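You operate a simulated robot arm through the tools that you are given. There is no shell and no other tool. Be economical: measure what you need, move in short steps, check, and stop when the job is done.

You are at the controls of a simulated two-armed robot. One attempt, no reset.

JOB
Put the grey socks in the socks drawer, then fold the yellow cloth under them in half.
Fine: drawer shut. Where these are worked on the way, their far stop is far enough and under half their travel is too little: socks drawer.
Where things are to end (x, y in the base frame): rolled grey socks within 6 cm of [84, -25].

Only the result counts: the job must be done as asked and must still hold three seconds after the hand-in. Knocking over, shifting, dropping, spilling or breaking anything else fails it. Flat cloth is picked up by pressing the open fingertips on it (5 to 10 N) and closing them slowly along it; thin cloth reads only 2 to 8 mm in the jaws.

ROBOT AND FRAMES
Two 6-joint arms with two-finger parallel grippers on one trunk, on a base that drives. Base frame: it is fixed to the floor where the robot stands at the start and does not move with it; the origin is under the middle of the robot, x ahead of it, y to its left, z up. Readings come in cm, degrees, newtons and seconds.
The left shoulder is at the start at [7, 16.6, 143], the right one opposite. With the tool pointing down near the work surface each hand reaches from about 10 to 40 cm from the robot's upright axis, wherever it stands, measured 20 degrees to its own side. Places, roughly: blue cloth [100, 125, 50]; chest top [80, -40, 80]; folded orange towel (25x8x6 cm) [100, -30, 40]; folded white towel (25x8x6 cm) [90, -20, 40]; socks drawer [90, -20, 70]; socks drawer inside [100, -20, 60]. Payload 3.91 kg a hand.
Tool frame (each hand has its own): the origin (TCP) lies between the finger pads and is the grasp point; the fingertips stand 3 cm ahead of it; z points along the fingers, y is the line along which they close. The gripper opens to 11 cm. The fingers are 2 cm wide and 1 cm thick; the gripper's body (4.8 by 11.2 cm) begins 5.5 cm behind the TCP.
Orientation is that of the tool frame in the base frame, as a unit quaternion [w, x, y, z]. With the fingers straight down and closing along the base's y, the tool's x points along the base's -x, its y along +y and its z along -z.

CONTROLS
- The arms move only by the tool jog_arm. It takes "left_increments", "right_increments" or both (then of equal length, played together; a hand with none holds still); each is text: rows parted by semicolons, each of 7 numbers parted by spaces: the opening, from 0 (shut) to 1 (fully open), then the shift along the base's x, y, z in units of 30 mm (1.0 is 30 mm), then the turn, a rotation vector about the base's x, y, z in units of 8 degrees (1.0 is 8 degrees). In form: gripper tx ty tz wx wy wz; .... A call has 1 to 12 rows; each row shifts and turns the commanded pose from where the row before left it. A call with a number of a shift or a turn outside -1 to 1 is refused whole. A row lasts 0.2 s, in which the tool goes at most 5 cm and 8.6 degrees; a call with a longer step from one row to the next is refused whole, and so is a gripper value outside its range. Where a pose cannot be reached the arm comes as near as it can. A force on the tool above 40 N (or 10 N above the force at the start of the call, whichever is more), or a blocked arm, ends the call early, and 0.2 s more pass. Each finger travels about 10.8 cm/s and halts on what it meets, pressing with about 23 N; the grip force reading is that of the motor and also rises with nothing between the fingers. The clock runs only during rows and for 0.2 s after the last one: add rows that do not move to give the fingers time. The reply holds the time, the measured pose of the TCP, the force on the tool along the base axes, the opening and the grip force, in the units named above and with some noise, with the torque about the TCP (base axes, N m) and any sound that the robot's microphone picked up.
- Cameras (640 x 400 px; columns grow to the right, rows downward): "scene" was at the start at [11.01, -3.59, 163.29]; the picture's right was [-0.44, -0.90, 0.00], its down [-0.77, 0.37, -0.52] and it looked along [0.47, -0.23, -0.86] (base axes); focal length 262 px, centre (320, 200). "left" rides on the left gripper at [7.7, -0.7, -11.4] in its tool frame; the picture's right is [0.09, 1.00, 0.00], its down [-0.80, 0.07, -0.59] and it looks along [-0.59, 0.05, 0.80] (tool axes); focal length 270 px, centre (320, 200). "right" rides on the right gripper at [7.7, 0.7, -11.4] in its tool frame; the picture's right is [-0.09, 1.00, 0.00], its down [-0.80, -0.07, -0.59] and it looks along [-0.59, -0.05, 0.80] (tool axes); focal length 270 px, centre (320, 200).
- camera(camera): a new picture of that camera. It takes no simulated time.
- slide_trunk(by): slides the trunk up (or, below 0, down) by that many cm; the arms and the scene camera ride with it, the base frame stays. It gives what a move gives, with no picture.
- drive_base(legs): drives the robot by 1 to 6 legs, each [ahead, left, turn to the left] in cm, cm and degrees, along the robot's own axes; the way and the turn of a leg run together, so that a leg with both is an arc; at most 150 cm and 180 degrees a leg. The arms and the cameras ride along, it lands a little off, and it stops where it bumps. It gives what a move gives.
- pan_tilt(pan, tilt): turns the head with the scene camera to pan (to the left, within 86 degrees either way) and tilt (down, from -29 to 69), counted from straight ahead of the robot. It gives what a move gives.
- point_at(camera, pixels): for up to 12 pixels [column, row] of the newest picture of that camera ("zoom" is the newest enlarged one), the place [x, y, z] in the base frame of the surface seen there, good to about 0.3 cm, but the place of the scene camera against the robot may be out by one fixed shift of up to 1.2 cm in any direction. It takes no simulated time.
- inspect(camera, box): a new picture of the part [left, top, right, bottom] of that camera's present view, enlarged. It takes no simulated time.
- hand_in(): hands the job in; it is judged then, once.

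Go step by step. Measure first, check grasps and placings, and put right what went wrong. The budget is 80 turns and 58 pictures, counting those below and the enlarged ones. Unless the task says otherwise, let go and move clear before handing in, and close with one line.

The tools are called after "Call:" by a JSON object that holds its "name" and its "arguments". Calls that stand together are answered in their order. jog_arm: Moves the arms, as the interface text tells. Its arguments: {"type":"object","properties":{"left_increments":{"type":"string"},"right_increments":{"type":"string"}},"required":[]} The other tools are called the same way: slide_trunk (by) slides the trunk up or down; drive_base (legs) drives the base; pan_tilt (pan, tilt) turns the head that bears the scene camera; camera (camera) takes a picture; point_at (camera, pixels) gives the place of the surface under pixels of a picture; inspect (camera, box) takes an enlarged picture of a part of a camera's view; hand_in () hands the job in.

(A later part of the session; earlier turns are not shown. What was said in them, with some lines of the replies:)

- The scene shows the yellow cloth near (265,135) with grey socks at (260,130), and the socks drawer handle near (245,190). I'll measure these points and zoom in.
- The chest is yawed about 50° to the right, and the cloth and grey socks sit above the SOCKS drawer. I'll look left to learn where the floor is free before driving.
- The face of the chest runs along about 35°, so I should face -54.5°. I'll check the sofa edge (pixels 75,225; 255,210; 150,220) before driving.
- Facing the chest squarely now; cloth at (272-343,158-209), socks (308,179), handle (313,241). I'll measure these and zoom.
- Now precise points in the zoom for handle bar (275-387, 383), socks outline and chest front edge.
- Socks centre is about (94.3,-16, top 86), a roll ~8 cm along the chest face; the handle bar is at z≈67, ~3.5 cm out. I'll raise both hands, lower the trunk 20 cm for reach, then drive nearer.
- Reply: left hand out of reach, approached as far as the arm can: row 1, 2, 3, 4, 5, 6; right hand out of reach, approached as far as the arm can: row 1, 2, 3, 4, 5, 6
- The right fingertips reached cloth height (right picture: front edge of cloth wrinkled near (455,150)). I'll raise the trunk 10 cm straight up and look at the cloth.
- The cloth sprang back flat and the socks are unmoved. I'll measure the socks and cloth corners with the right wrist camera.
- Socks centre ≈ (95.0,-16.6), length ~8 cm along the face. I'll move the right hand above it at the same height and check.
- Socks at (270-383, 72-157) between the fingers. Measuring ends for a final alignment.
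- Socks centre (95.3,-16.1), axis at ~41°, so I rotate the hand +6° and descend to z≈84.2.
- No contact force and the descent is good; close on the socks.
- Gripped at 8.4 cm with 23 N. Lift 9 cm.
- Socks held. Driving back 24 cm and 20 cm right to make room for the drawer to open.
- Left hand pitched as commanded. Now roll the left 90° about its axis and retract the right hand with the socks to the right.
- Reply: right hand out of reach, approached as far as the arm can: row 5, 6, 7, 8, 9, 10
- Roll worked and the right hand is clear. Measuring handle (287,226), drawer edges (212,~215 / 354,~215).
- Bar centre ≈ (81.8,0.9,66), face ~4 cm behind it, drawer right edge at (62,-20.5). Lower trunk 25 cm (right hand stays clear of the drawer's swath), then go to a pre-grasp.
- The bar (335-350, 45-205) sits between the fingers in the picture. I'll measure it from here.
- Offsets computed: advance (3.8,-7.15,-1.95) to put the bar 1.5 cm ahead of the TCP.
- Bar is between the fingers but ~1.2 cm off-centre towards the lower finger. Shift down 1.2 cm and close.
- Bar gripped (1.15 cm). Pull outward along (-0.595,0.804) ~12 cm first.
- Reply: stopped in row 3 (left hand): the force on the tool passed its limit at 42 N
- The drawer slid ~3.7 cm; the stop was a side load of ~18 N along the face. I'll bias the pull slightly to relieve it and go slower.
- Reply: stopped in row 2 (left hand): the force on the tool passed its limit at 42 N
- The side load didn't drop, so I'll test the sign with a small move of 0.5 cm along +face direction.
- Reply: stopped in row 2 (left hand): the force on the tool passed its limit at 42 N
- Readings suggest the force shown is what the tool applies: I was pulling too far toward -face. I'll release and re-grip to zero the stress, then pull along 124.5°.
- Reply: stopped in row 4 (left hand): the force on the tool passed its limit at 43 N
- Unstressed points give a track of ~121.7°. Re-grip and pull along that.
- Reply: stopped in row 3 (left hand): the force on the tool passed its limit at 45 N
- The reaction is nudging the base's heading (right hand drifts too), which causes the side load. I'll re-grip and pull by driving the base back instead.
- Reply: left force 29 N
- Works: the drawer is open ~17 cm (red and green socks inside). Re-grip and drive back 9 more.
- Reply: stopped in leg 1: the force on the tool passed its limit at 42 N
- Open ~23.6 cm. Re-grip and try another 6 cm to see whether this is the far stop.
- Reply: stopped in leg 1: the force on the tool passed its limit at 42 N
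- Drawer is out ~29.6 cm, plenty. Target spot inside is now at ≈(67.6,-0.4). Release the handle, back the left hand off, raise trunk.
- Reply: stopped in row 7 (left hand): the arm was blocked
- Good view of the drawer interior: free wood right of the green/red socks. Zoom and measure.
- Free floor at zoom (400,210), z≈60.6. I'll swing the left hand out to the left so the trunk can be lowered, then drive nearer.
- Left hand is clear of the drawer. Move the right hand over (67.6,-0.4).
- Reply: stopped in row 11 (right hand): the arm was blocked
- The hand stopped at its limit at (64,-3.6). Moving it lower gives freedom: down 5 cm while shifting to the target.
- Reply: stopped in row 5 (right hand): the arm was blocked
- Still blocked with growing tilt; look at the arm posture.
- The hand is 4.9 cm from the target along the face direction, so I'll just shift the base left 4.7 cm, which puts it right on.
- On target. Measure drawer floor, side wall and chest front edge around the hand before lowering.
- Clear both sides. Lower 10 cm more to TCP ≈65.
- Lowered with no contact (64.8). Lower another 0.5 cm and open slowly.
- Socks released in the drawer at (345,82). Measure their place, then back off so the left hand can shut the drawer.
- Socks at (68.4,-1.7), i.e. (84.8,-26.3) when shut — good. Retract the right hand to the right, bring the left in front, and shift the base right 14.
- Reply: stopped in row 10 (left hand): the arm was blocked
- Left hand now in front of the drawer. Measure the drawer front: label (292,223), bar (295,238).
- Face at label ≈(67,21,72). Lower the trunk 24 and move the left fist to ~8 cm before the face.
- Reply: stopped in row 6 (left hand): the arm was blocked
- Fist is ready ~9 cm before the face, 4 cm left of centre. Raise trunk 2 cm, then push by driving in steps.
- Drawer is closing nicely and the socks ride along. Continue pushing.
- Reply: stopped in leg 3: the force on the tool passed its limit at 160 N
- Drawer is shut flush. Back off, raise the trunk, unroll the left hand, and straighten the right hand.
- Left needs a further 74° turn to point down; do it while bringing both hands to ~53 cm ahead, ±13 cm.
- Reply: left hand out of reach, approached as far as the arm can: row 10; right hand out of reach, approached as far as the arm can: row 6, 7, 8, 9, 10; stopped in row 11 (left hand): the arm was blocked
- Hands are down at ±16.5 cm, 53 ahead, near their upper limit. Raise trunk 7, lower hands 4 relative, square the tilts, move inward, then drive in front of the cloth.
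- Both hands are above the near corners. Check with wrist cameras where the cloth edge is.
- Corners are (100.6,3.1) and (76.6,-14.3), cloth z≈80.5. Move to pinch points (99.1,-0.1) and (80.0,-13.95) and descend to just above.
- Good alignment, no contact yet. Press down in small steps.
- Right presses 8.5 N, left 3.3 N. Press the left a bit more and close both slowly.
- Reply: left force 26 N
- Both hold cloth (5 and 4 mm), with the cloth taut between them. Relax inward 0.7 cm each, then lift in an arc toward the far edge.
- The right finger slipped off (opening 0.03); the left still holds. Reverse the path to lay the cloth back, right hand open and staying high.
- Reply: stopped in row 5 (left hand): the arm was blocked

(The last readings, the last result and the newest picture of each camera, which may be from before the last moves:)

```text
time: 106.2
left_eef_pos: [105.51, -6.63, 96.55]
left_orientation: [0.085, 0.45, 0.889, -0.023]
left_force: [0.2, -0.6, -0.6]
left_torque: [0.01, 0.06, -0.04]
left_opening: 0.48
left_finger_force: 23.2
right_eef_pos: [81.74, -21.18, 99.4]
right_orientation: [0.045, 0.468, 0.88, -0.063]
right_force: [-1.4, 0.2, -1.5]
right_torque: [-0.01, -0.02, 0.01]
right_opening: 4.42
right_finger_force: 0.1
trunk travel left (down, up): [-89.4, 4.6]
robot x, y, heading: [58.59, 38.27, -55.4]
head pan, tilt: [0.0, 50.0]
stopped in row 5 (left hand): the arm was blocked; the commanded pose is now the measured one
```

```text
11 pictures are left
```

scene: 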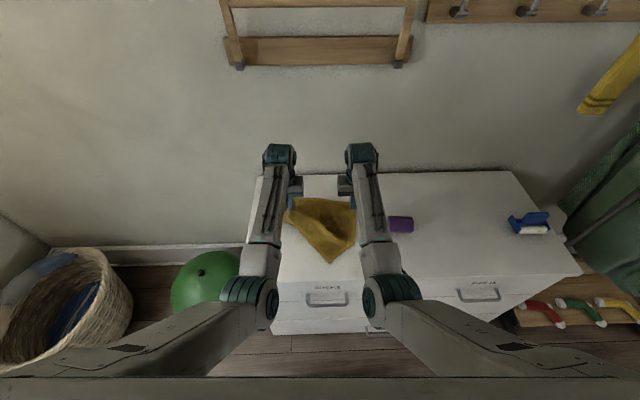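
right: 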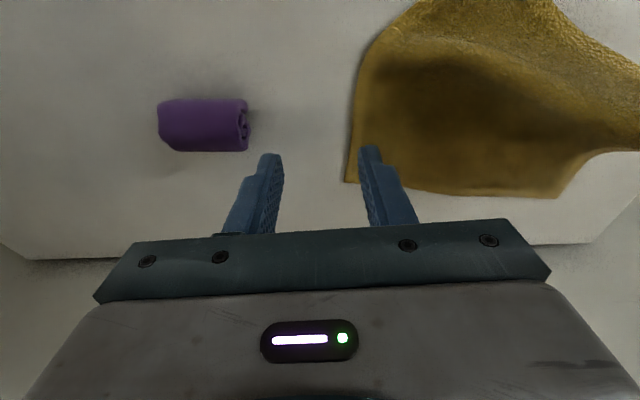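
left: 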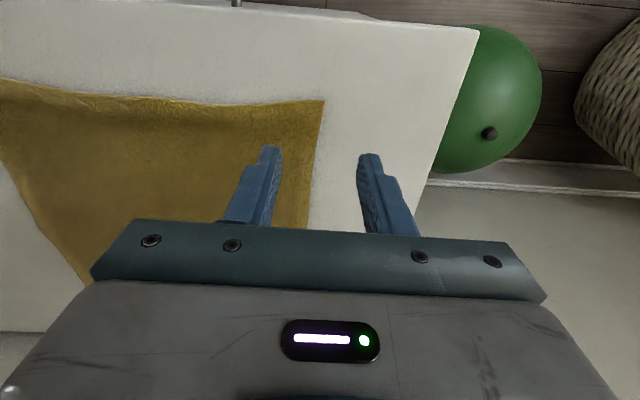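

Joint limit from going back at full height. Go down first, then back, also squaring the tilts.

Call:
{"name": "jog_arm", "arguments": {"left_increments": "0 0 0 -1 0.283 0.31 -0.03;0 0 0 -1 0.283 0.31 -0.03;0 -0.39 0.46 -0.7 0.283 0.31 -0.03;0 -0.39 0.46 -0.6 0 0 0;0 -0.39 0.46 -0.5 0 0 0;0 -0.39 0.46 -0.3 0 0 0;0 -0.39 0.46 -0.2 0 0 0;0 0 0 0 0 0 0", "right_increments": "0.4 0 0 -1 0.367 0.053 0.06;0.4 0 0 -1 0.367 0.053 0.06;0.4 -0.16 0.48 -0.7 0.367 0.053 0.06;0.4 -0.16 0.48 -0.4 0 0 0;0.4 -0.16 0.48 0 0 0 0;0.4 -0.16 0.48 0 0 0 0;0.4 -0.16 0.48 0 0 0 0;0.4 0 0 0 0 0 0"}}

Call:
{"name": "camera", "arguments": {"camera": "right"}}

```text
time: 108.0
left_eef_pos: [99.8, 0.22, 83.58]
left_orientation: [-0.001, 0.458, 0.889, 0.0]
left_force: [0.8, 0.3, 0.7]
left_torque: [-0.02, -0.01, 0.0]
left_opening: 0.47
left_finger_force: 23.3
right_eef_pos: [78.66, -15.37, 90.07]
right_orientation: [-0.002, 0.461, 0.887, -0.012]
right_force: [-0.3, 0.2, 0.1]
right_torque: [-0.03, -0.03, 0.0]
right_opening: 4.4
right_finger_force: 0.0
trunk travel left (down, up): [-89.4, 4.6]
robot x, y, heading: [59.13, 37.93, -55.5]
head pan, tilt: [0.0, 50.0]
```

```text
10 pictures are left
```

right: 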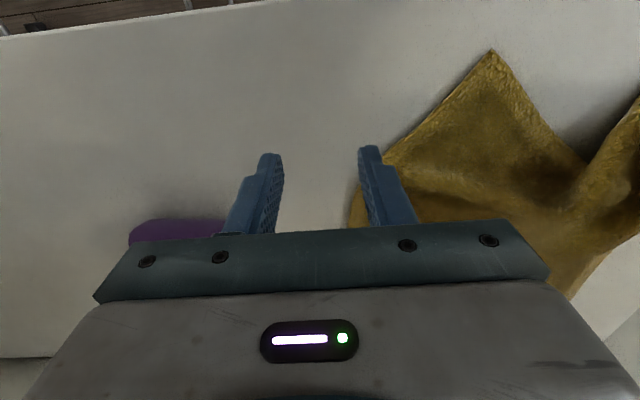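

The loose corner is now at (491,52), cloth wrinkled between. Measure it to re-grasp with the right hand.

Call:
{"name": "point_at", "arguments": {"camera": "right", "pixels": [[491, 56], [485, 80], [520, 90], [460, 95], [500, 110], [395, 150], [352, 210], [470, 190]]}}

```text
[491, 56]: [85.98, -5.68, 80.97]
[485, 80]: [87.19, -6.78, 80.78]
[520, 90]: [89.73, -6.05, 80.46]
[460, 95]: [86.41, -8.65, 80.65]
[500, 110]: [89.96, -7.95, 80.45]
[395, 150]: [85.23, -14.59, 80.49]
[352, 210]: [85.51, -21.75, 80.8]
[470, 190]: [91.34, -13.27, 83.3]
```

Loose corner at (86,-5.7), its bisector perpendicular to the finger line — ideal. Move the right hand to (88,-8.6) and descend.

Call:
{"name": "jog_arm", "arguments": {"right_increments": "0.36 0.78 0.57 0 0 0 0;0.36 0.78 0.57 0 0 0 0;0.36 0.78 0.57 0 0 0 0;0.36 0.78 0.57 0 0 0 0;0.36 0 0 -0.8 0 0 0;0.36 0 0 -0.8 0 0 0;0.36 0 0 -0.5 0 0 0;0.36 0 0 -0.08 0 0 0;0.36 0 0 0 0 0 0"}}

```text
time: 108.7
left_eef_pos: [99.75, 0.26, 83.69]
left_orientation: [-0.001, 0.458, 0.889, 0.0]
left_force: [-0.4, -0.9, -0.1]
left_torque: [0.02, -0.02, -0.02]
left_opening: 0.48
left_finger_force: 22.7
right_eef_pos: [76.9, -16.64, 87.88]
right_orientation: [-0.036, 0.476, 0.876, -0.067]
right_force: [0.4, 0.5, -0.6]
right_torque: [0.0, -0.01, 0.04]
right_opening: 3.95
right_finger_force: 0.0
right hand out of reach, approached as far as the arm can: row 3
trunk travel left (down, up): [-89.4, 4.6]
robot x, y, heading: [59.18, 37.47, -55.5]
head pan, tilt: [0.0, 50.0]
stopped in row 3 (right hand): the arm was blocked; the commanded pose is now the measured one
```

The right arm can't reach that far left here. Release and lift the left, square the right hand, then shift the base left 13.7 so the right hand is over the corner.

Call:
{"name": "jog_arm", "arguments": {"left_increments": "0.2 0 0 0 0 0 0;0.4 0 0 0 0 0 0;0.4 0 0 0.5 0 0 0;0.4 0 0 0.8 0 0 0;0.4 0 0 0.5 0 0 0;0.4 0 0 0 0 0 0", "right_increments": "0.36 0 0 0 0.31 -0.45 0.15;0.36 0 0 0 0.31 -0.45 0.16;0.36 0 0 0 0 0 0;0.36 0 0 0 0 0 0;0.36 0 0 0 0 0 0;0.36 0 0 0 0 0 0"}}

Call:
{"name": "drive_base", "arguments": {"legs": [[0, 13.7, 0]]}}

Call:
{"name": "camera", "arguments": {"camera": "right"}}

```text
time: 110.1
left_eef_pos: [100.71, 1.44, 88.47]
left_orientation: [0.001, 0.456, 0.89, 0.012]
left_force: [-0.3, 0.5, 0.8]
left_torque: [0.01, -0.01, -0.01]
left_opening: 4.4
left_finger_force: 0.2
right_eef_pos: [76.94, -16.34, 87.99]
right_orientation: [0.0, 0.458, 0.889, 0.001]
right_force: [0.7, 0.2, 0.1]
right_torque: [0.01, 0.0, 0.0]
right_opening: 3.97
right_finger_force: 0.1
trunk travel left (down, up): [-89.4, 4.6]
robot x, y, heading: [58.97, 38.19, -55.4]
head pan, tilt: [0.0, 50.0]
```

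```text
time: 111.4
left_eef_pos: [112.22, 9.09, 88.68]
left_orientation: [0.003, 0.455, 0.89, 0.012]
left_force: [-0.7, -0.5, 0.1]
left_torque: [-0.03, -0.05, 0.02]
left_opening: 4.39
left_finger_force: 0.1
right_eef_pos: [88.28, -8.59, 87.9]
right_orientation: [0.001, 0.458, 0.889, 0.001]
right_force: [-0.4, -0.3, -0.1]
right_torque: [0.03, -0.02, 0.0]
right_opening: 3.96
right_finger_force: 0.1
trunk travel left (down, up): [-89.4, 4.6]
robot x, y, heading: [70.09, 45.98, -55.5]
head pan, tilt: [0.0, 50.0]
```

```text
9 pictures are left
```

right: 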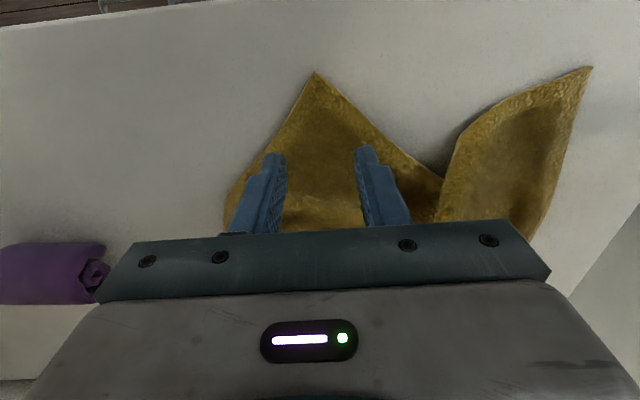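

The right hand straddles the corner at (315,73) well. Descend to contact.

Call:
{"name": "jog_arm", "arguments": {"right_increments": "0.36 0 0 -0.8 0 0 0;0.36 0 0 -0.55 0 0 0;0.36 0 0 -0.17 0 0 0;0.36 0 0 0 0 0 0"}}

```text
time: 112.4
left_eef_pos: [112.28, 9.22, 88.78]
left_orientation: [0.003, 0.455, 0.89, 0.012]
left_force: [-0.1, 0.0, 0.7]
left_torque: [-0.03, 0.0, 0.0]
left_opening: 4.41
left_finger_force: 0.1
right_eef_pos: [88.36, -8.6, 83.37]
right_orientation: [0.001, 0.458, 0.889, 0.001]
right_force: [0.2, 1.2, 2.6]
right_torque: [0.0, -0.04, -0.02]
right_opening: 3.98
right_finger_force: 0.1
trunk travel left (down, up): [-89.4, 4.6]
robot x, y, heading: [70.22, 45.77, -55.6]
head pan, tilt: [0.0, 50.0]
```

Contact at 2.6 N. Press slightly more and close slowly.

Call:
{"name": "jog_arm", "arguments": {"right_increments": "0.36 0 0 -0.06 0 0 0;0.32 0 0 0 0 0 0;0.28 0 0 0 0 0 0;0.24 0 0 0 0 0 0;0.2 0 0 0 0 0 0;0.16 0 0 0 0 0 0;0.12 0 0 0 0 0 0;0.08 0 0 0 0 0 0;0.04 0 0 0 0 0 0;0 0 0 0 0 0 0;0 0 0 0.3 0 0 0;0 0 0 0.3 0 0 0"}}

```text
time: 115.0
left_eef_pos: [112.35, 9.25, 88.67]
left_orientation: [0.003, 0.454, 0.891, 0.012]
left_force: [-0.5, 0.6, 0.2]
left_torque: [-0.04, 0.01, -0.01]
left_opening: 4.37
left_finger_force: 0.0
right_eef_pos: [88.3, -8.6, 84.87]
right_orientation: [0.001, 0.456, 0.89, 0.001]
right_force: [-0.3, 0.4, 0.7]
right_torque: [0.01, -0.04, -0.02]
right_opening: 0.37
right_finger_force: 23.2
trunk travel left (down, up): [-89.4, 4.6]
robot x, y, heading: [70.15, 45.62, -55.3]
head pan, tilt: [0.0, 50.0]
```

Corner held (3.7 mm). Drive back right 13.7 to spread the cloth, then turn the hand so the corner lies square.

Call:
{"name": "drive_base", "arguments": {"legs": [[0, -13.7, 0]]}}

Call:
{"name": "jog_arm", "arguments": {"right_increments": "0 0.2 0.15 0 0 0 0.95;0 0.2 0.15 0 0 0 0.95;0 0.2 0.1 0 0 0 0.95;0 0.2 0.1 0 0 0 0.95;0 0.1 0 0 0 0 0.95;0 0.1 0 0 0 0 0.95;0 0 0 0 0 0 0"}}

Call:
{"name": "camera", "arguments": {"camera": "scene"}}

```text
time: 116.3
left_eef_pos: [101.18, 1.49, 88.56]
left_orientation: [0.003, 0.455, 0.89, 0.012]
left_force: [0.1, -0.1, -0.9]
left_torque: [-0.04, 0.01, 0.0]
left_opening: 4.42
left_finger_force: 0.0
right_eef_pos: [77.18, -16.3, 85.1]
right_orientation: [0.0, 0.458, 0.889, 0.001]
right_force: [0.1, -0.1, -0.3]
right_torque: [-0.01, 0.01, 0.0]
right_opening: 0.37
right_finger_force: 22.9
trunk travel left (down, up): [-89.4, 4.6]
robot x, y, heading: [59.32, 37.71, -55.8]
head pan, tilt: [0.0, 50.0]
```

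```text
time: 117.9
left_eef_pos: [101.04, 1.41, 88.54]
left_orientation: [0.004, 0.455, 0.89, 0.012]
left_force: [-0.3, 0.3, -0.3]
left_torque: [0.0, 0.02, 0.01]
left_opening: 4.39
left_finger_force: 0.0
right_eef_pos: [80.14, -14.91, 85.01]
right_orientation: [0.0, 0.077, 0.997, 0.002]
right_force: [-0.5, 0.9, -0.3]
right_torque: [-0.01, -0.02, -0.04]
right_opening: 0.37
right_finger_force: 23.0
trunk travel left (down, up): [-89.4, 4.6]
robot x, y, heading: [59.02, 37.93, -55.8]
head pan, tilt: [0.0, 50.0]
```

```text
8 pictures are left
```

scene: 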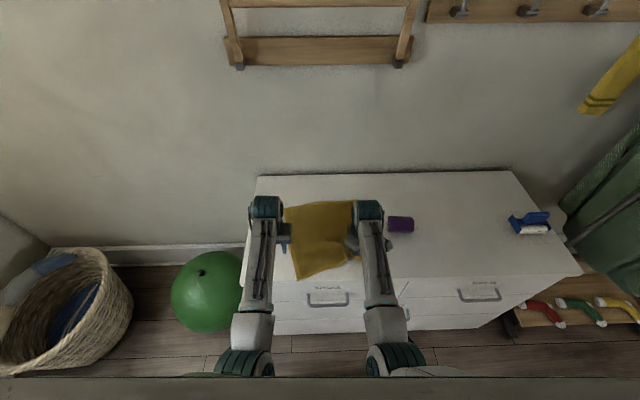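

Rotation worked. Now see the left corner with the left wrist camera.

Call:
{"name": "camera", "arguments": {"camera": "left"}}

```text
7 pictures are left
```

left: 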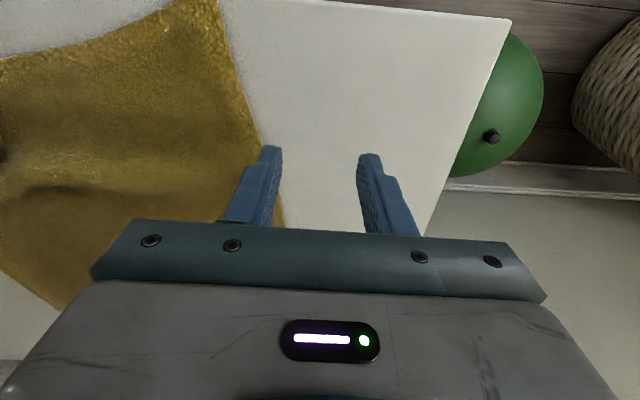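

Call:
{"name": "point_at", "arguments": {"camera": "left", "pixels": [[216, 4], [235, 60], [255, 115], [282, 215], [150, 20], [60, 50], [60, 300], [210, 30], [190, 40]]}}

Call:
{"name": "point_at", "arguments": {"camera": "scene", "pixels": [[298, 279], [285, 207], [350, 201], [292, 245], [335, 270], [320, 203]]}}

```text
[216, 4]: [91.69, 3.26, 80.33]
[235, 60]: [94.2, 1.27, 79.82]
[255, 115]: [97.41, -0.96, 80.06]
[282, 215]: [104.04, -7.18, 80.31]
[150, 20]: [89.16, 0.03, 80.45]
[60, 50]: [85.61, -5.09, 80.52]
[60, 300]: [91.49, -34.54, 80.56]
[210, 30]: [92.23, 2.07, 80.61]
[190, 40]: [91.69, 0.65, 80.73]
```

```text
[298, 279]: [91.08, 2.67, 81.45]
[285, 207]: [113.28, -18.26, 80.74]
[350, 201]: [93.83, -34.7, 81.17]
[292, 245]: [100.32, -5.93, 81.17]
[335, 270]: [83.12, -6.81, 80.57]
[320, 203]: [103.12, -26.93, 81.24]
```

The cloth is only rotated ~13° about its far-right corner: left corner (91.7,3.3). Driving right 5.5 stretches the near edge straight; then place the left hand over its corner, turned -35° and shifted.

Call:
{"name": "drive_base", "arguments": {"legs": [[0, -5.5, 0]]}}

Call:
{"name": "jog_arm", "arguments": {"left_increments": "0.36 -0.31 0.12 0 0 0 -0.875;0.36 -0.31 0.12 0 0 0 -0.875;0.36 -0.31 0.12 0 0 0 -0.875;0.36 -0.31 0.12 0 0 0 -0.875;0.36 -0.31 0.12 0 0 0 -0.875;0.36 0 0 0 0 0 0"}}

Call:
{"name": "camera", "arguments": {"camera": "left"}}

```text
time: 118.9
left_eef_pos: [97.0, -1.36, 88.5]
left_orientation: [0.002, 0.454, 0.891, 0.01]
left_force: [0.4, 0.4, -0.5]
left_torque: [-0.01, 0.0, 0.02]
left_opening: 4.41
left_finger_force: 0.1
right_eef_pos: [76.04, -17.64, 85.2]
right_orientation: [-0.002, 0.077, 0.997, 0.001]
right_force: [0.0, 0.3, -0.1]
right_torque: [-0.04, 0.05, -0.02]
right_opening: 0.38
right_finger_force: 22.7
trunk travel left (down, up): [-89.4, 4.6]
robot x, y, heading: [54.76, 34.48, -55.8]
head pan, tilt: [0.0, 50.0]
```

```text
time: 120.5
left_eef_pos: [96.94, 2.5, 88.22]
left_orientation: [0.021, 0.696, 0.716, 0.055]
left_force: [0.1, -0.8, -0.8]
left_torque: [0.0, 0.02, 0.02]
left_opening: 3.95
left_finger_force: 0.0
right_eef_pos: [75.75, -17.78, 85.11]
right_orientation: [0.001, 0.078, 0.997, 0.001]
right_force: [0.6, -0.1, 0.0]
right_torque: [0.0, -0.02, -0.03]
right_opening: 0.39
right_finger_force: 23.5
trunk travel left (down, up): [-89.4, 4.6]
robot x, y, heading: [54.76, 35.11, -55.4]
head pan, tilt: [0.0, 50.0]
stopped in row 6 (left hand): the arm was blocked; the commanded pose is now the measured one
```

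```text
6 pictures are left
```

left: 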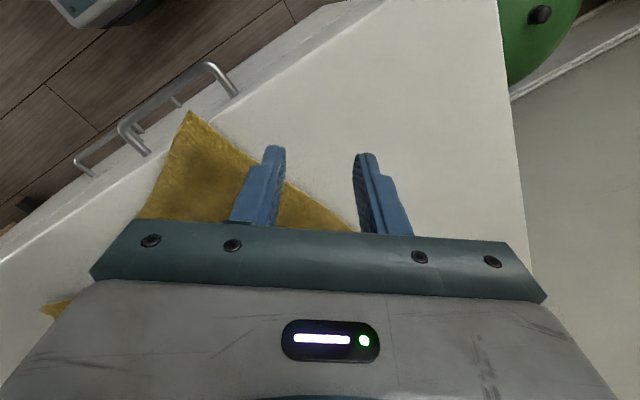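

The left arm is limited moving inward this close. I'll extend both arms 5 cm forward, drive back 5 and raise the trunk 4 to gain room; also measuring the corner at (188,112).

Call:
{"name": "point_at", "arguments": {"camera": "left", "pixels": [[188, 114], [215, 135], [165, 165], [200, 160], [335, 218]]}}

Call:
{"name": "jog_arm", "arguments": {"left_increments": "0.36 0.47 -0.69 0 0 0 0;0.36 0.47 -0.69 0 0 0 0;0.36 0 0 -0.9 0 0 0", "right_increments": "0 0.47 -0.69 0 0 0 0;0 0.47 -0.69 0 0 0 0;0 0 0 -0.5 0 0 0"}}

Call:
{"name": "drive_base", "arguments": {"legs": [[-5, 0, 0]]}}

Call:
{"name": "slide_trunk", "arguments": {"by": 3.5}}

```text
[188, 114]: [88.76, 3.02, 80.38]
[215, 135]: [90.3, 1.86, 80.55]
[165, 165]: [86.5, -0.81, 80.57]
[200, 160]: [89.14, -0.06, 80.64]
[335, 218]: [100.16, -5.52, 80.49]
```

```text
time: 121.3
left_eef_pos: [99.31, -1.85, 85.78]
left_orientation: [0.022, 0.696, 0.716, 0.051]
left_force: [0.7, 0.0, 0.9]
left_torque: [0.02, 0.02, 0.02]
left_opening: 3.95
left_finger_force: 0.1
right_eef_pos: [78.49, -21.99, 83.84]
right_orientation: [0.002, 0.076, 0.997, 0.001]
right_force: [0.4, -0.4, 1.8]
right_torque: [-0.04, -0.03, -0.06]
right_opening: 0.35
right_finger_force: 22.7
trunk travel left (down, up): [-89.4, 4.6]
robot x, y, heading: [54.43, 34.6, -55.5]
head pan, tilt: [0.0, 50.0]
```

```text
time: 122.2
left_eef_pos: [96.87, 1.97, 85.44]
left_orientation: [0.02, 0.697, 0.715, 0.054]
left_force: [-0.2, 0.5, 0.1]
left_torque: [0.02, 0.0, -0.01]
left_opening: 3.98
left_finger_force: 0.1
right_eef_pos: [75.78, -18.24, 83.49]
right_orientation: [0.0, 0.077, 0.997, 0.002]
right_force: [1.7, -0.2, 4.2]
right_torque: [-0.04, 0.0, -0.04]
right_opening: 0.35
right_finger_force: 23.1
trunk travel left (down, up): [-89.4, 4.6]
robot x, y, heading: [51.79, 39.15, -55.6]
head pan, tilt: [0.0, 50.0]
```

```text
time: 123.0
left_eef_pos: [96.62, 2.31, 89.19]
left_orientation: [0.022, 0.696, 0.716, 0.053]
left_force: [1.0, 0.4, -0.1]
left_torque: [-0.02, -0.02, -0.02]
left_opening: 3.95
left_finger_force: 0.0
right_eef_pos: [75.68, -17.99, 87.3]
right_orientation: [0.002, 0.078, 0.997, -0.001]
right_force: [0.7, 0.5, 0.2]
right_torque: [0.01, -0.02, -0.04]
right_opening: 0.39
right_finger_force: 23.0
trunk travel left (down, up): [-92.9, 1.1]
robot x, y, heading: [51.74, 38.64, -55.7]
head pan, tilt: [0.0, 50.0]
```

Room gained. Corner is at (88.8,3.0); lower the left and move inward to (89.4,0.05), squaring tilt.

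Call:
{"name": "jog_arm", "arguments": {"left_increments": "0.4 0 0 -0.8 0 0 0;0.4 0 0 -0.5 -0.1 0.18 0;0.4 -0.6 -0.19 0 -0.1 0.18 0;0.4 -0.6 -0.19 0 -0.1 0.18 0;0.4 -0.6 -0.19 0 -0.1 0.18 0;0.4 -0.6 -0.19 0 0 0 0;0.4 0 0 0 0 0 0"}}

Call:
{"name": "camera", "arguments": {"camera": "left"}}

```text
time: 124.8
left_eef_pos: [93.33, 1.47, 84.89]
left_orientation: [0.017, 0.692, 0.722, 0.025]
left_force: [-0.5, 0.2, -0.3]
left_torque: [-0.02, 0.0, 0.0]
left_opening: 4.39
left_finger_force: 0.0
right_eef_pos: [75.87, -18.04, 87.2]
right_orientation: [0.002, 0.077, 0.997, 0.0]
right_force: [-0.2, 0.1, -0.7]
right_torque: [0.02, -0.01, -0.04]
right_opening: 0.35
right_finger_force: 22.6
trunk travel left (down, up): [-92.9, 1.1]
robot x, y, heading: [51.9, 39.19, -55.5]
head pan, tilt: [0.0, 50.0]
stopped in row 7 (left hand): the arm was blocked; the commanded pose is now the measured one
```

```text
5 pictures are left
```

left: 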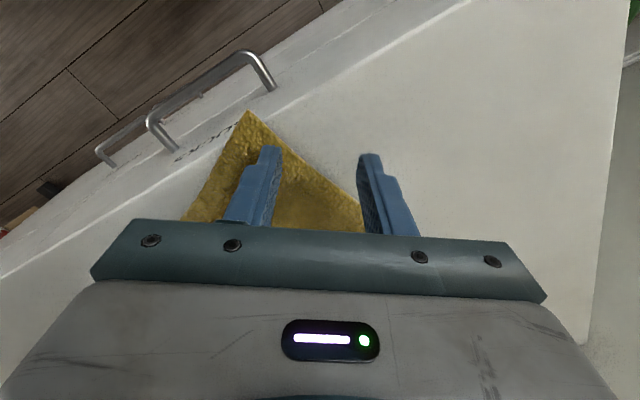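

Closer, but 3.5 cm short. Repeat the extend/drive-back trick by 7 cm and then move inward.

Call:
{"name": "jog_arm", "arguments": {"left_increments": "0.4 0 0 0.25 0 0 0;0.4 0.44 -0.64 0 0 0 0;0.4 0.44 -0.64 0 0 0 0;0.4 0.44 -0.64 0 0 0 0;0.4 0 0 0 0 0 0", "right_increments": "0 0 0 -0.5 0 0 0;0 0.44 -0.64 -0.3 0 0 0;0 0.44 -0.64 0 0 0 0;0 0.44 -0.64 0 0 0 0;0 0 0 0 0 0 0"}}

Call:
{"name": "drive_base", "arguments": {"legs": [[-7, 0, 0]]}}

Call:
{"name": "jog_arm", "arguments": {"left_increments": "0.4 -0.4 -0.14 -0.1 0 0 0;0.4 -0.4 -0.14 -0.1 0 0 0;0.4 -0.4 -0.14 -0.05 0 0 0;0.4 0 0 0 0 0 0"}}

Call:
{"name": "camera", "arguments": {"camera": "left"}}

```text
time: 126.0
left_eef_pos: [96.94, -4.5, 85.65]
left_orientation: [0.017, 0.692, 0.721, 0.024]
left_force: [-0.1, -0.3, -0.5]
left_torque: [-0.01, 0.0, 0.03]
left_opening: 4.39
left_finger_force: 0.1
right_eef_pos: [79.66, -23.88, 84.85]
right_orientation: [0.002, 0.077, 0.997, 0.0]
right_force: [0.2, 0.3, 1.1]
right_torque: [-0.01, -0.01, -0.05]
right_opening: 0.39
right_finger_force: 22.8
trunk travel left (down, up): [-92.9, 1.1]
robot x, y, heading: [51.49, 39.0, -55.6]
head pan, tilt: [0.0, 50.0]
```

```text
time: 127.0
left_eef_pos: [93.2, 0.77, 85.31]
left_orientation: [0.013, 0.693, 0.721, 0.025]
left_force: [0.5, -0.1, -0.1]
left_torque: [0.02, 0.05, -0.02]
left_opening: 4.38
left_finger_force: 0.1
right_eef_pos: [75.66, -18.46, 84.41]
right_orientation: [0.0, 0.078, 0.997, 0.003]
right_force: [0.6, -0.8, -1.0]
right_torque: [0.01, -0.01, -0.04]
right_opening: 0.37
right_finger_force: 23.2
trunk travel left (down, up): [-92.9, 1.1]
robot x, y, heading: [47.92, 44.55, -55.9]
head pan, tilt: [0.0, 50.0]
```

```text
time: 128.0
left_eef_pos: [91.03, 0.57, 84.79]
left_orientation: [0.022, 0.689, 0.724, 0.033]
left_force: [0.5, -0.5, 0.0]
left_torque: [0.03, 0.01, -0.01]
left_opening: 4.4
left_finger_force: 0.1
right_eef_pos: [75.53, -18.0, 84.89]
right_orientation: [0.003, 0.077, 0.997, 0.001]
right_force: [-0.1, 0.7, 0.1]
right_torque: [0.03, 0.01, -0.02]
right_opening: 0.37
right_finger_force: 23.2
trunk travel left (down, up): [-92.9, 1.1]
robot x, y, heading: [47.68, 44.86, -55.7]
head pan, tilt: [0.0, 50.0]
```

```text
4 pictures are left
```

left: 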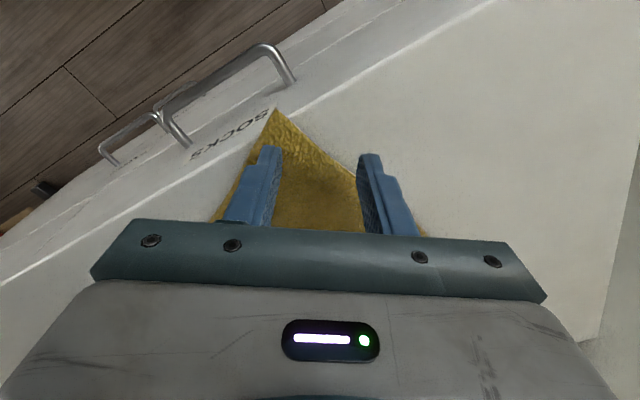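

Fingers now straddle the corner nicely. Press to z≈83.25 and close slowly in one go, with a small lift.

Call:
{"name": "jog_arm", "arguments": {"left_increments": "0.4 -0.05 -0.2 0 0 0 0;0.4 0 0 -0.42 0 0 0;0.4 0 0 -0.1 0 0 0;0.34 0 0 0 0 0 0;0.28 0 0 0 0 0 0;0.22 0 0 0 0 0 0;0.17 0 0 0 0 0 0;0.12 0 0 0 0 0 0;0.07 0 0 0 0 0 0;0.02 0 0 0 0 0 0;0 0 0 0 0 0 0;0 0 0 0.3 0 0 0"}}

```text
time: 130.6
left_eef_pos: [90.72, -0.48, 84.29]
left_orientation: [0.021, 0.69, 0.723, 0.031]
left_force: [-1.2, 0.8, 0.7]
left_torque: [-0.03, 0.03, 0.0]
left_opening: 0.42
left_finger_force: 22.5
right_eef_pos: [75.54, -18.21, 84.76]
right_orientation: [0.001, 0.077, 0.997, 0.002]
right_force: [0.6, 0.6, 0.3]
right_torque: [-0.02, 0.03, -0.07]
right_opening: 0.37
right_finger_force: 22.9
trunk travel left (down, up): [-92.9, 1.1]
robot x, y, heading: [47.44, 44.52, -55.5]
head pan, tilt: [0.0, 50.0]
```

Both grip the cloth (4.2 and 3.7 mm). Lift 10 cm while moving 6 cm forward.

Call:
{"name": "jog_arm", "arguments": {"left_increments": "0 0 0 0.4 0 0 0;0 0.2 -0.3 0.6 0 0 0;0 0.28 -0.41 0.6 0 0 0;0 0.33 -0.48 0.6 0 0 0;0 0.33 -0.48 0.6 0 0 0;0 0 0 0.4 0 0 0;0 0 0 0 0 0 0", "right_increments": "0 0 0 0.4 0 0 0;0 0.2 -0.3 0.6 0 0 0;0 0.28 -0.41 0.6 0 0 0;0 0.33 -0.48 0.6 0 0 0;0 0.33 -0.48 0.6 0 0 0;0 0 0 0.4 0 0 0;0 0 0 0 0 0 0"}}

```text
time: 132.2
left_eef_pos: [92.54, -5.69, 93.87]
left_orientation: [0.017, 0.692, 0.721, 0.024]
left_force: [-0.3, -0.4, -0.4]
left_torque: [0.0, 0.0, 0.01]
left_opening: 0.44
left_finger_force: 22.9
right_eef_pos: [78.91, -23.12, 94.32]
right_orientation: [0.002, 0.078, 0.997, 0.001]
right_force: [-0.5, -0.2, -0.3]
right_torque: [0.05, -0.01, -0.01]
right_opening: 0.34
right_finger_force: 22.5
trunk travel left (down, up): [-92.9, 1.1]
robot x, y, heading: [47.62, 45.01, -55.3]
head pan, tilt: [0.0, 50.0]
```

Holding well. Carry forward by driving (10,3.7), lower 4, drive (8,3), then look.

Call:
{"name": "drive_base", "arguments": {"legs": [[10, 3.7, 0]]}}

Call:
{"name": "slide_trunk", "arguments": {"by": -4}}

Call:
{"name": "drive_base", "arguments": {"legs": [[8, 3, 0]]}}

Call:
{"name": "inspect", "arguments": {"camera": "scene", "box": [220, 120, 460, 290]}}

```text
time: 133.4
left_eef_pos: [100.85, -11.58, 94.07]
left_orientation: [0.018, 0.693, 0.72, 0.024]
left_force: [0.7, 0.6, -0.3]
left_torque: [0.0, -0.03, 0.03]
left_opening: 0.44
left_finger_force: 23.0
right_eef_pos: [87.23, -29.11, 94.52]
right_orientation: [0.002, 0.079, 0.997, 0.0]
right_force: [-0.2, -0.5, 1.3]
right_torque: [-0.01, -0.02, 0.0]
right_opening: 0.37
right_finger_force: 23.0
trunk travel left (down, up): [-92.9, 1.1]
robot x, y, heading: [56.44, 38.54, -55.6]
head pan, tilt: [0.0, 50.0]
```

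```text
time: 134.2
left_eef_pos: [101.16, -11.88, 89.82]
left_orientation: [0.016, 0.693, 0.72, 0.025]
left_force: [-0.1, 0.5, -0.3]
left_torque: [0.03, 0.0, 0.03]
left_opening: 0.43
left_finger_force: 23.6
right_eef_pos: [87.56, -29.29, 90.28]
right_orientation: [0.001, 0.078, 0.997, 0.001]
right_force: [0.2, 0.9, -0.2]
right_torque: [0.03, -0.02, -0.04]
right_opening: 0.33
right_finger_force: 23.3
trunk travel left (down, up): [-88.9, 5.1]
robot x, y, heading: [56.83, 38.81, -55.4]
head pan, tilt: [0.0, 50.0]
```

```text
time: 135.3
left_eef_pos: [107.83, -16.66, 90.02]
left_orientation: [0.019, 0.693, 0.721, 0.024]
left_force: [0.8, 0.0, 0.2]
left_torque: [-0.06, -0.01, 0.03]
left_opening: 0.45
left_finger_force: 23.2
right_eef_pos: [94.21, -34.04, 90.68]
right_orientation: [0.002, 0.079, 0.997, 0.0]
right_force: [-0.5, -0.1, 0.6]
right_torque: [-0.04, 0.0, -0.04]
right_opening: 0.4
right_finger_force: 23.3
trunk travel left (down, up): [-88.9, 5.1]
robot x, y, heading: [63.6, 33.64, -55.5]
head pan, tilt: [0.0, 50.0]
```

```text
2.35 times, centred on (340, 205) of scene
```

zoom: 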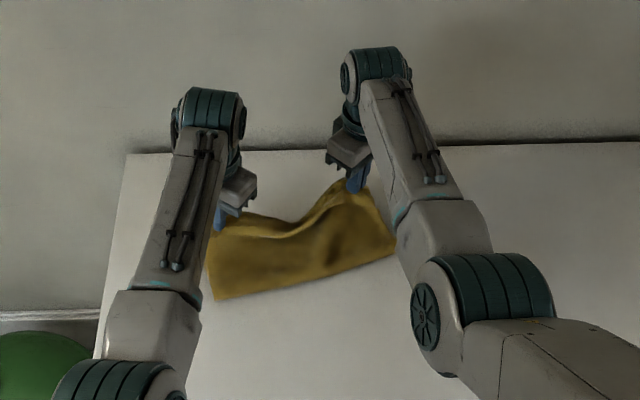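

The fold is forming well with the crease at (215,300)-(395,258). Spread the hands slightly, lower, release gently and rise.

Call:
{"name": "jog_arm", "arguments": {"left_increments": "0 0.2 0.25 0 0 0 0;0 0 0 -0.3 0 0 0;0 0 0 0 0 0 0", "right_increments": "0 -0.2 -0.25 0 0 0 0;0 0 0 -0.5 0 0 0;0 0 0 0 0 0 0"}}

Call:
{"name": "slide_trunk", "arguments": {"by": -4.8}}

Call:
{"name": "jog_arm", "arguments": {"left_increments": "0.05 0 0 0 0 0 0;0.1 0 0 0 0 0 0;0.18 0 0 0 0 0 0;0.18 0 0 0 0 0 0", "right_increments": "0.05 0 0 0 0 0 0;0.1 0 0 0 0 0 0;0.18 0 0 0 0 0 0;0.18 0 0 0 0 0 0"}}

Call:
{"name": "slide_trunk", "arguments": {"by": 9}}

Call:
{"name": "inspect", "arguments": {"camera": "scene", "box": [220, 120, 460, 290]}}

```text
time: 136.1
left_eef_pos: [108.72, -15.95, 88.92]
left_orientation: [0.015, 0.693, 0.72, 0.024]
left_force: [0.2, 0.5, 0.6]
left_torque: [0.04, -0.01, 0.01]
left_opening: 0.45
left_finger_force: 23.1
right_eef_pos: [93.98, -35.02, 88.84]
right_orientation: [0.001, 0.078, 0.997, 0.001]
right_force: [0.3, -0.3, 0.0]
right_torque: [0.0, 0.0, -0.04]
right_opening: 0.36
right_finger_force: 23.6
trunk travel left (down, up): [-88.9, 5.1]
robot x, y, heading: [63.99, 34.07, -55.7]
head pan, tilt: [0.0, 50.0]
```

```text
time: 137.0
left_eef_pos: [108.63, -15.99, 84.35]
left_orientation: [0.018, 0.694, 0.72, 0.024]
left_force: [0.3, -0.7, 0.1]
left_torque: [-0.05, -0.04, -0.02]
left_opening: 0.46
left_finger_force: 22.4
right_eef_pos: [93.72, -34.78, 84.29]
right_orientation: [0.001, 0.078, 0.997, 0.0]
right_force: [0.0, -0.7, 1.7]
right_torque: [0.02, -0.01, -0.04]
right_opening: 0.38
right_finger_force: 22.9
trunk travel left (down, up): [-84.1, 9.9]
robot x, y, heading: [63.2, 34.15, -55.7]
head pan, tilt: [0.0, 50.0]
```

```text
time: 138.0
left_eef_pos: [108.45, -15.92, 84.12]
left_orientation: [0.016, 0.693, 0.721, 0.024]
left_force: [1.1, -0.2, 1.0]
left_torque: [0.01, 0.02, 0.03]
left_opening: 1.99
left_finger_force: 0.0
right_eef_pos: [93.84, -34.89, 84.17]
right_orientation: [0.002, 0.079, 0.997, 0.0]
right_force: [0.4, -1.7, 1.2]
right_torque: [0.03, 0.03, 0.0]
right_opening: 1.98
right_finger_force: 0.1
trunk travel left (down, up): [-84.1, 9.9]
robot x, y, heading: [63.31, 33.62, -55.7]
head pan, tilt: [0.0, 50.0]
```

```text
time: 139.3
left_eef_pos: [108.59, -15.9, 93.18]
left_orientation: [0.016, 0.693, 0.72, 0.024]
left_force: [-1.1, 0.1, 0.4]
left_torque: [-0.05, 0.0, 0.02]
left_opening: 1.98
left_finger_force: 0.1
right_eef_pos: [93.82, -34.93, 93.14]
right_orientation: [0.002, 0.078, 0.997, 0.0]
right_force: [0.2, -0.1, -0.1]
right_torque: [0.0, 0.05, -0.03]
right_opening: 1.99
right_finger_force: 0.0
trunk travel left (down, up): [-93.1, 0.9]
robot x, y, heading: [63.5, 33.89, -55.8]
head pan, tilt: [0.0, 50.0]
```

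```text
2.35 times, centred on (340, 205) of scene
```

zoom: 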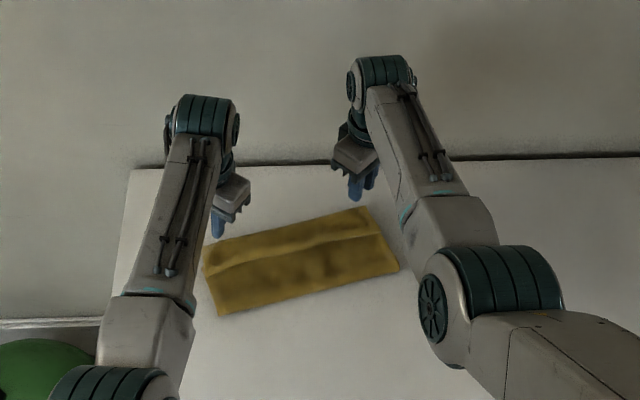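

The cloth lies as a neat strip; a flap edge seems to run (210,270)-(380,238), short of the far edge. Measure it.

Call:
{"name": "point_at", "arguments": {"camera": "zoom", "pixels": [[222, 312], [396, 268], [208, 268], [378, 236], [206, 246], [363, 209], [300, 293], [290, 253], [285, 228], [290, 240]]}}

```text
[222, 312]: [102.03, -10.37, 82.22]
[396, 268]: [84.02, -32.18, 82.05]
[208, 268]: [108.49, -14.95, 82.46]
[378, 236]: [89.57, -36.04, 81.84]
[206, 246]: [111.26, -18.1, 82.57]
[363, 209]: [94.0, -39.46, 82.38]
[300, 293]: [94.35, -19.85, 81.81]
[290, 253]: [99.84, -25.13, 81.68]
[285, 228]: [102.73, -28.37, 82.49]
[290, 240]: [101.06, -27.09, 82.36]
```

The far strip is at z≈82.4, as high as the rest, so it's doubled throughout — the line is just a wrinkle. Back the robot away and check everything once.

Call:
{"name": "drive_base", "arguments": {"legs": [[-40, 0, 0]]}}

Call:
{"name": "inspect", "arguments": {"camera": "scene", "box": [190, 80, 450, 280]}}

```text
time: 141.8
left_eef_pos: [86.21, 17.43, 93.07]
left_orientation: [0.015, 0.69, 0.723, 0.023]
left_force: [0.0, -0.4, 0.3]
left_torque: [0.0, 0.02, 0.03]
left_opening: 1.99
left_finger_force: 0.2
right_eef_pos: [71.67, -1.5, 93.03]
right_orientation: [0.001, 0.074, 0.997, 0.002]
right_force: [-0.1, 0.3, -0.9]
right_torque: [0.01, 0.01, -0.01]
right_opening: 1.97
right_finger_force: 0.1
trunk travel left (down, up): [-93.1, 0.9]
robot x, y, heading: [40.31, 66.88, -55.1]
head pan, tilt: [0.0, 50.0]
```

```text
2.00 times, centred on (320, 180) of scene
```

zoom: 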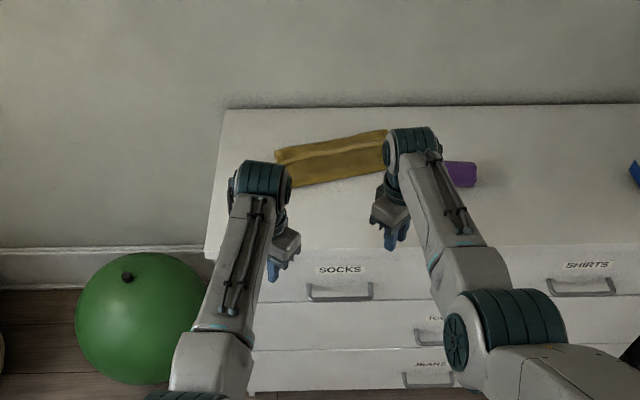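

The last picture shows the SOCKS drawer flush with its neighbours, the cloth folded into a flat strip at (275-390,130-187), and the purple roll undisturbed. Both hands are empty and clear, so I'm handing in.

Call:
{"name": "hand_in", "arguments": {}}

```text
The job is handed in.
```

The job is handed in: the grey socks are in the shut socks drawer, about 1.5 cm from the target spot. The yellow cloth is folded in half on the chest top, sitting about 13° off its original angle because it shifted during a re-grip.
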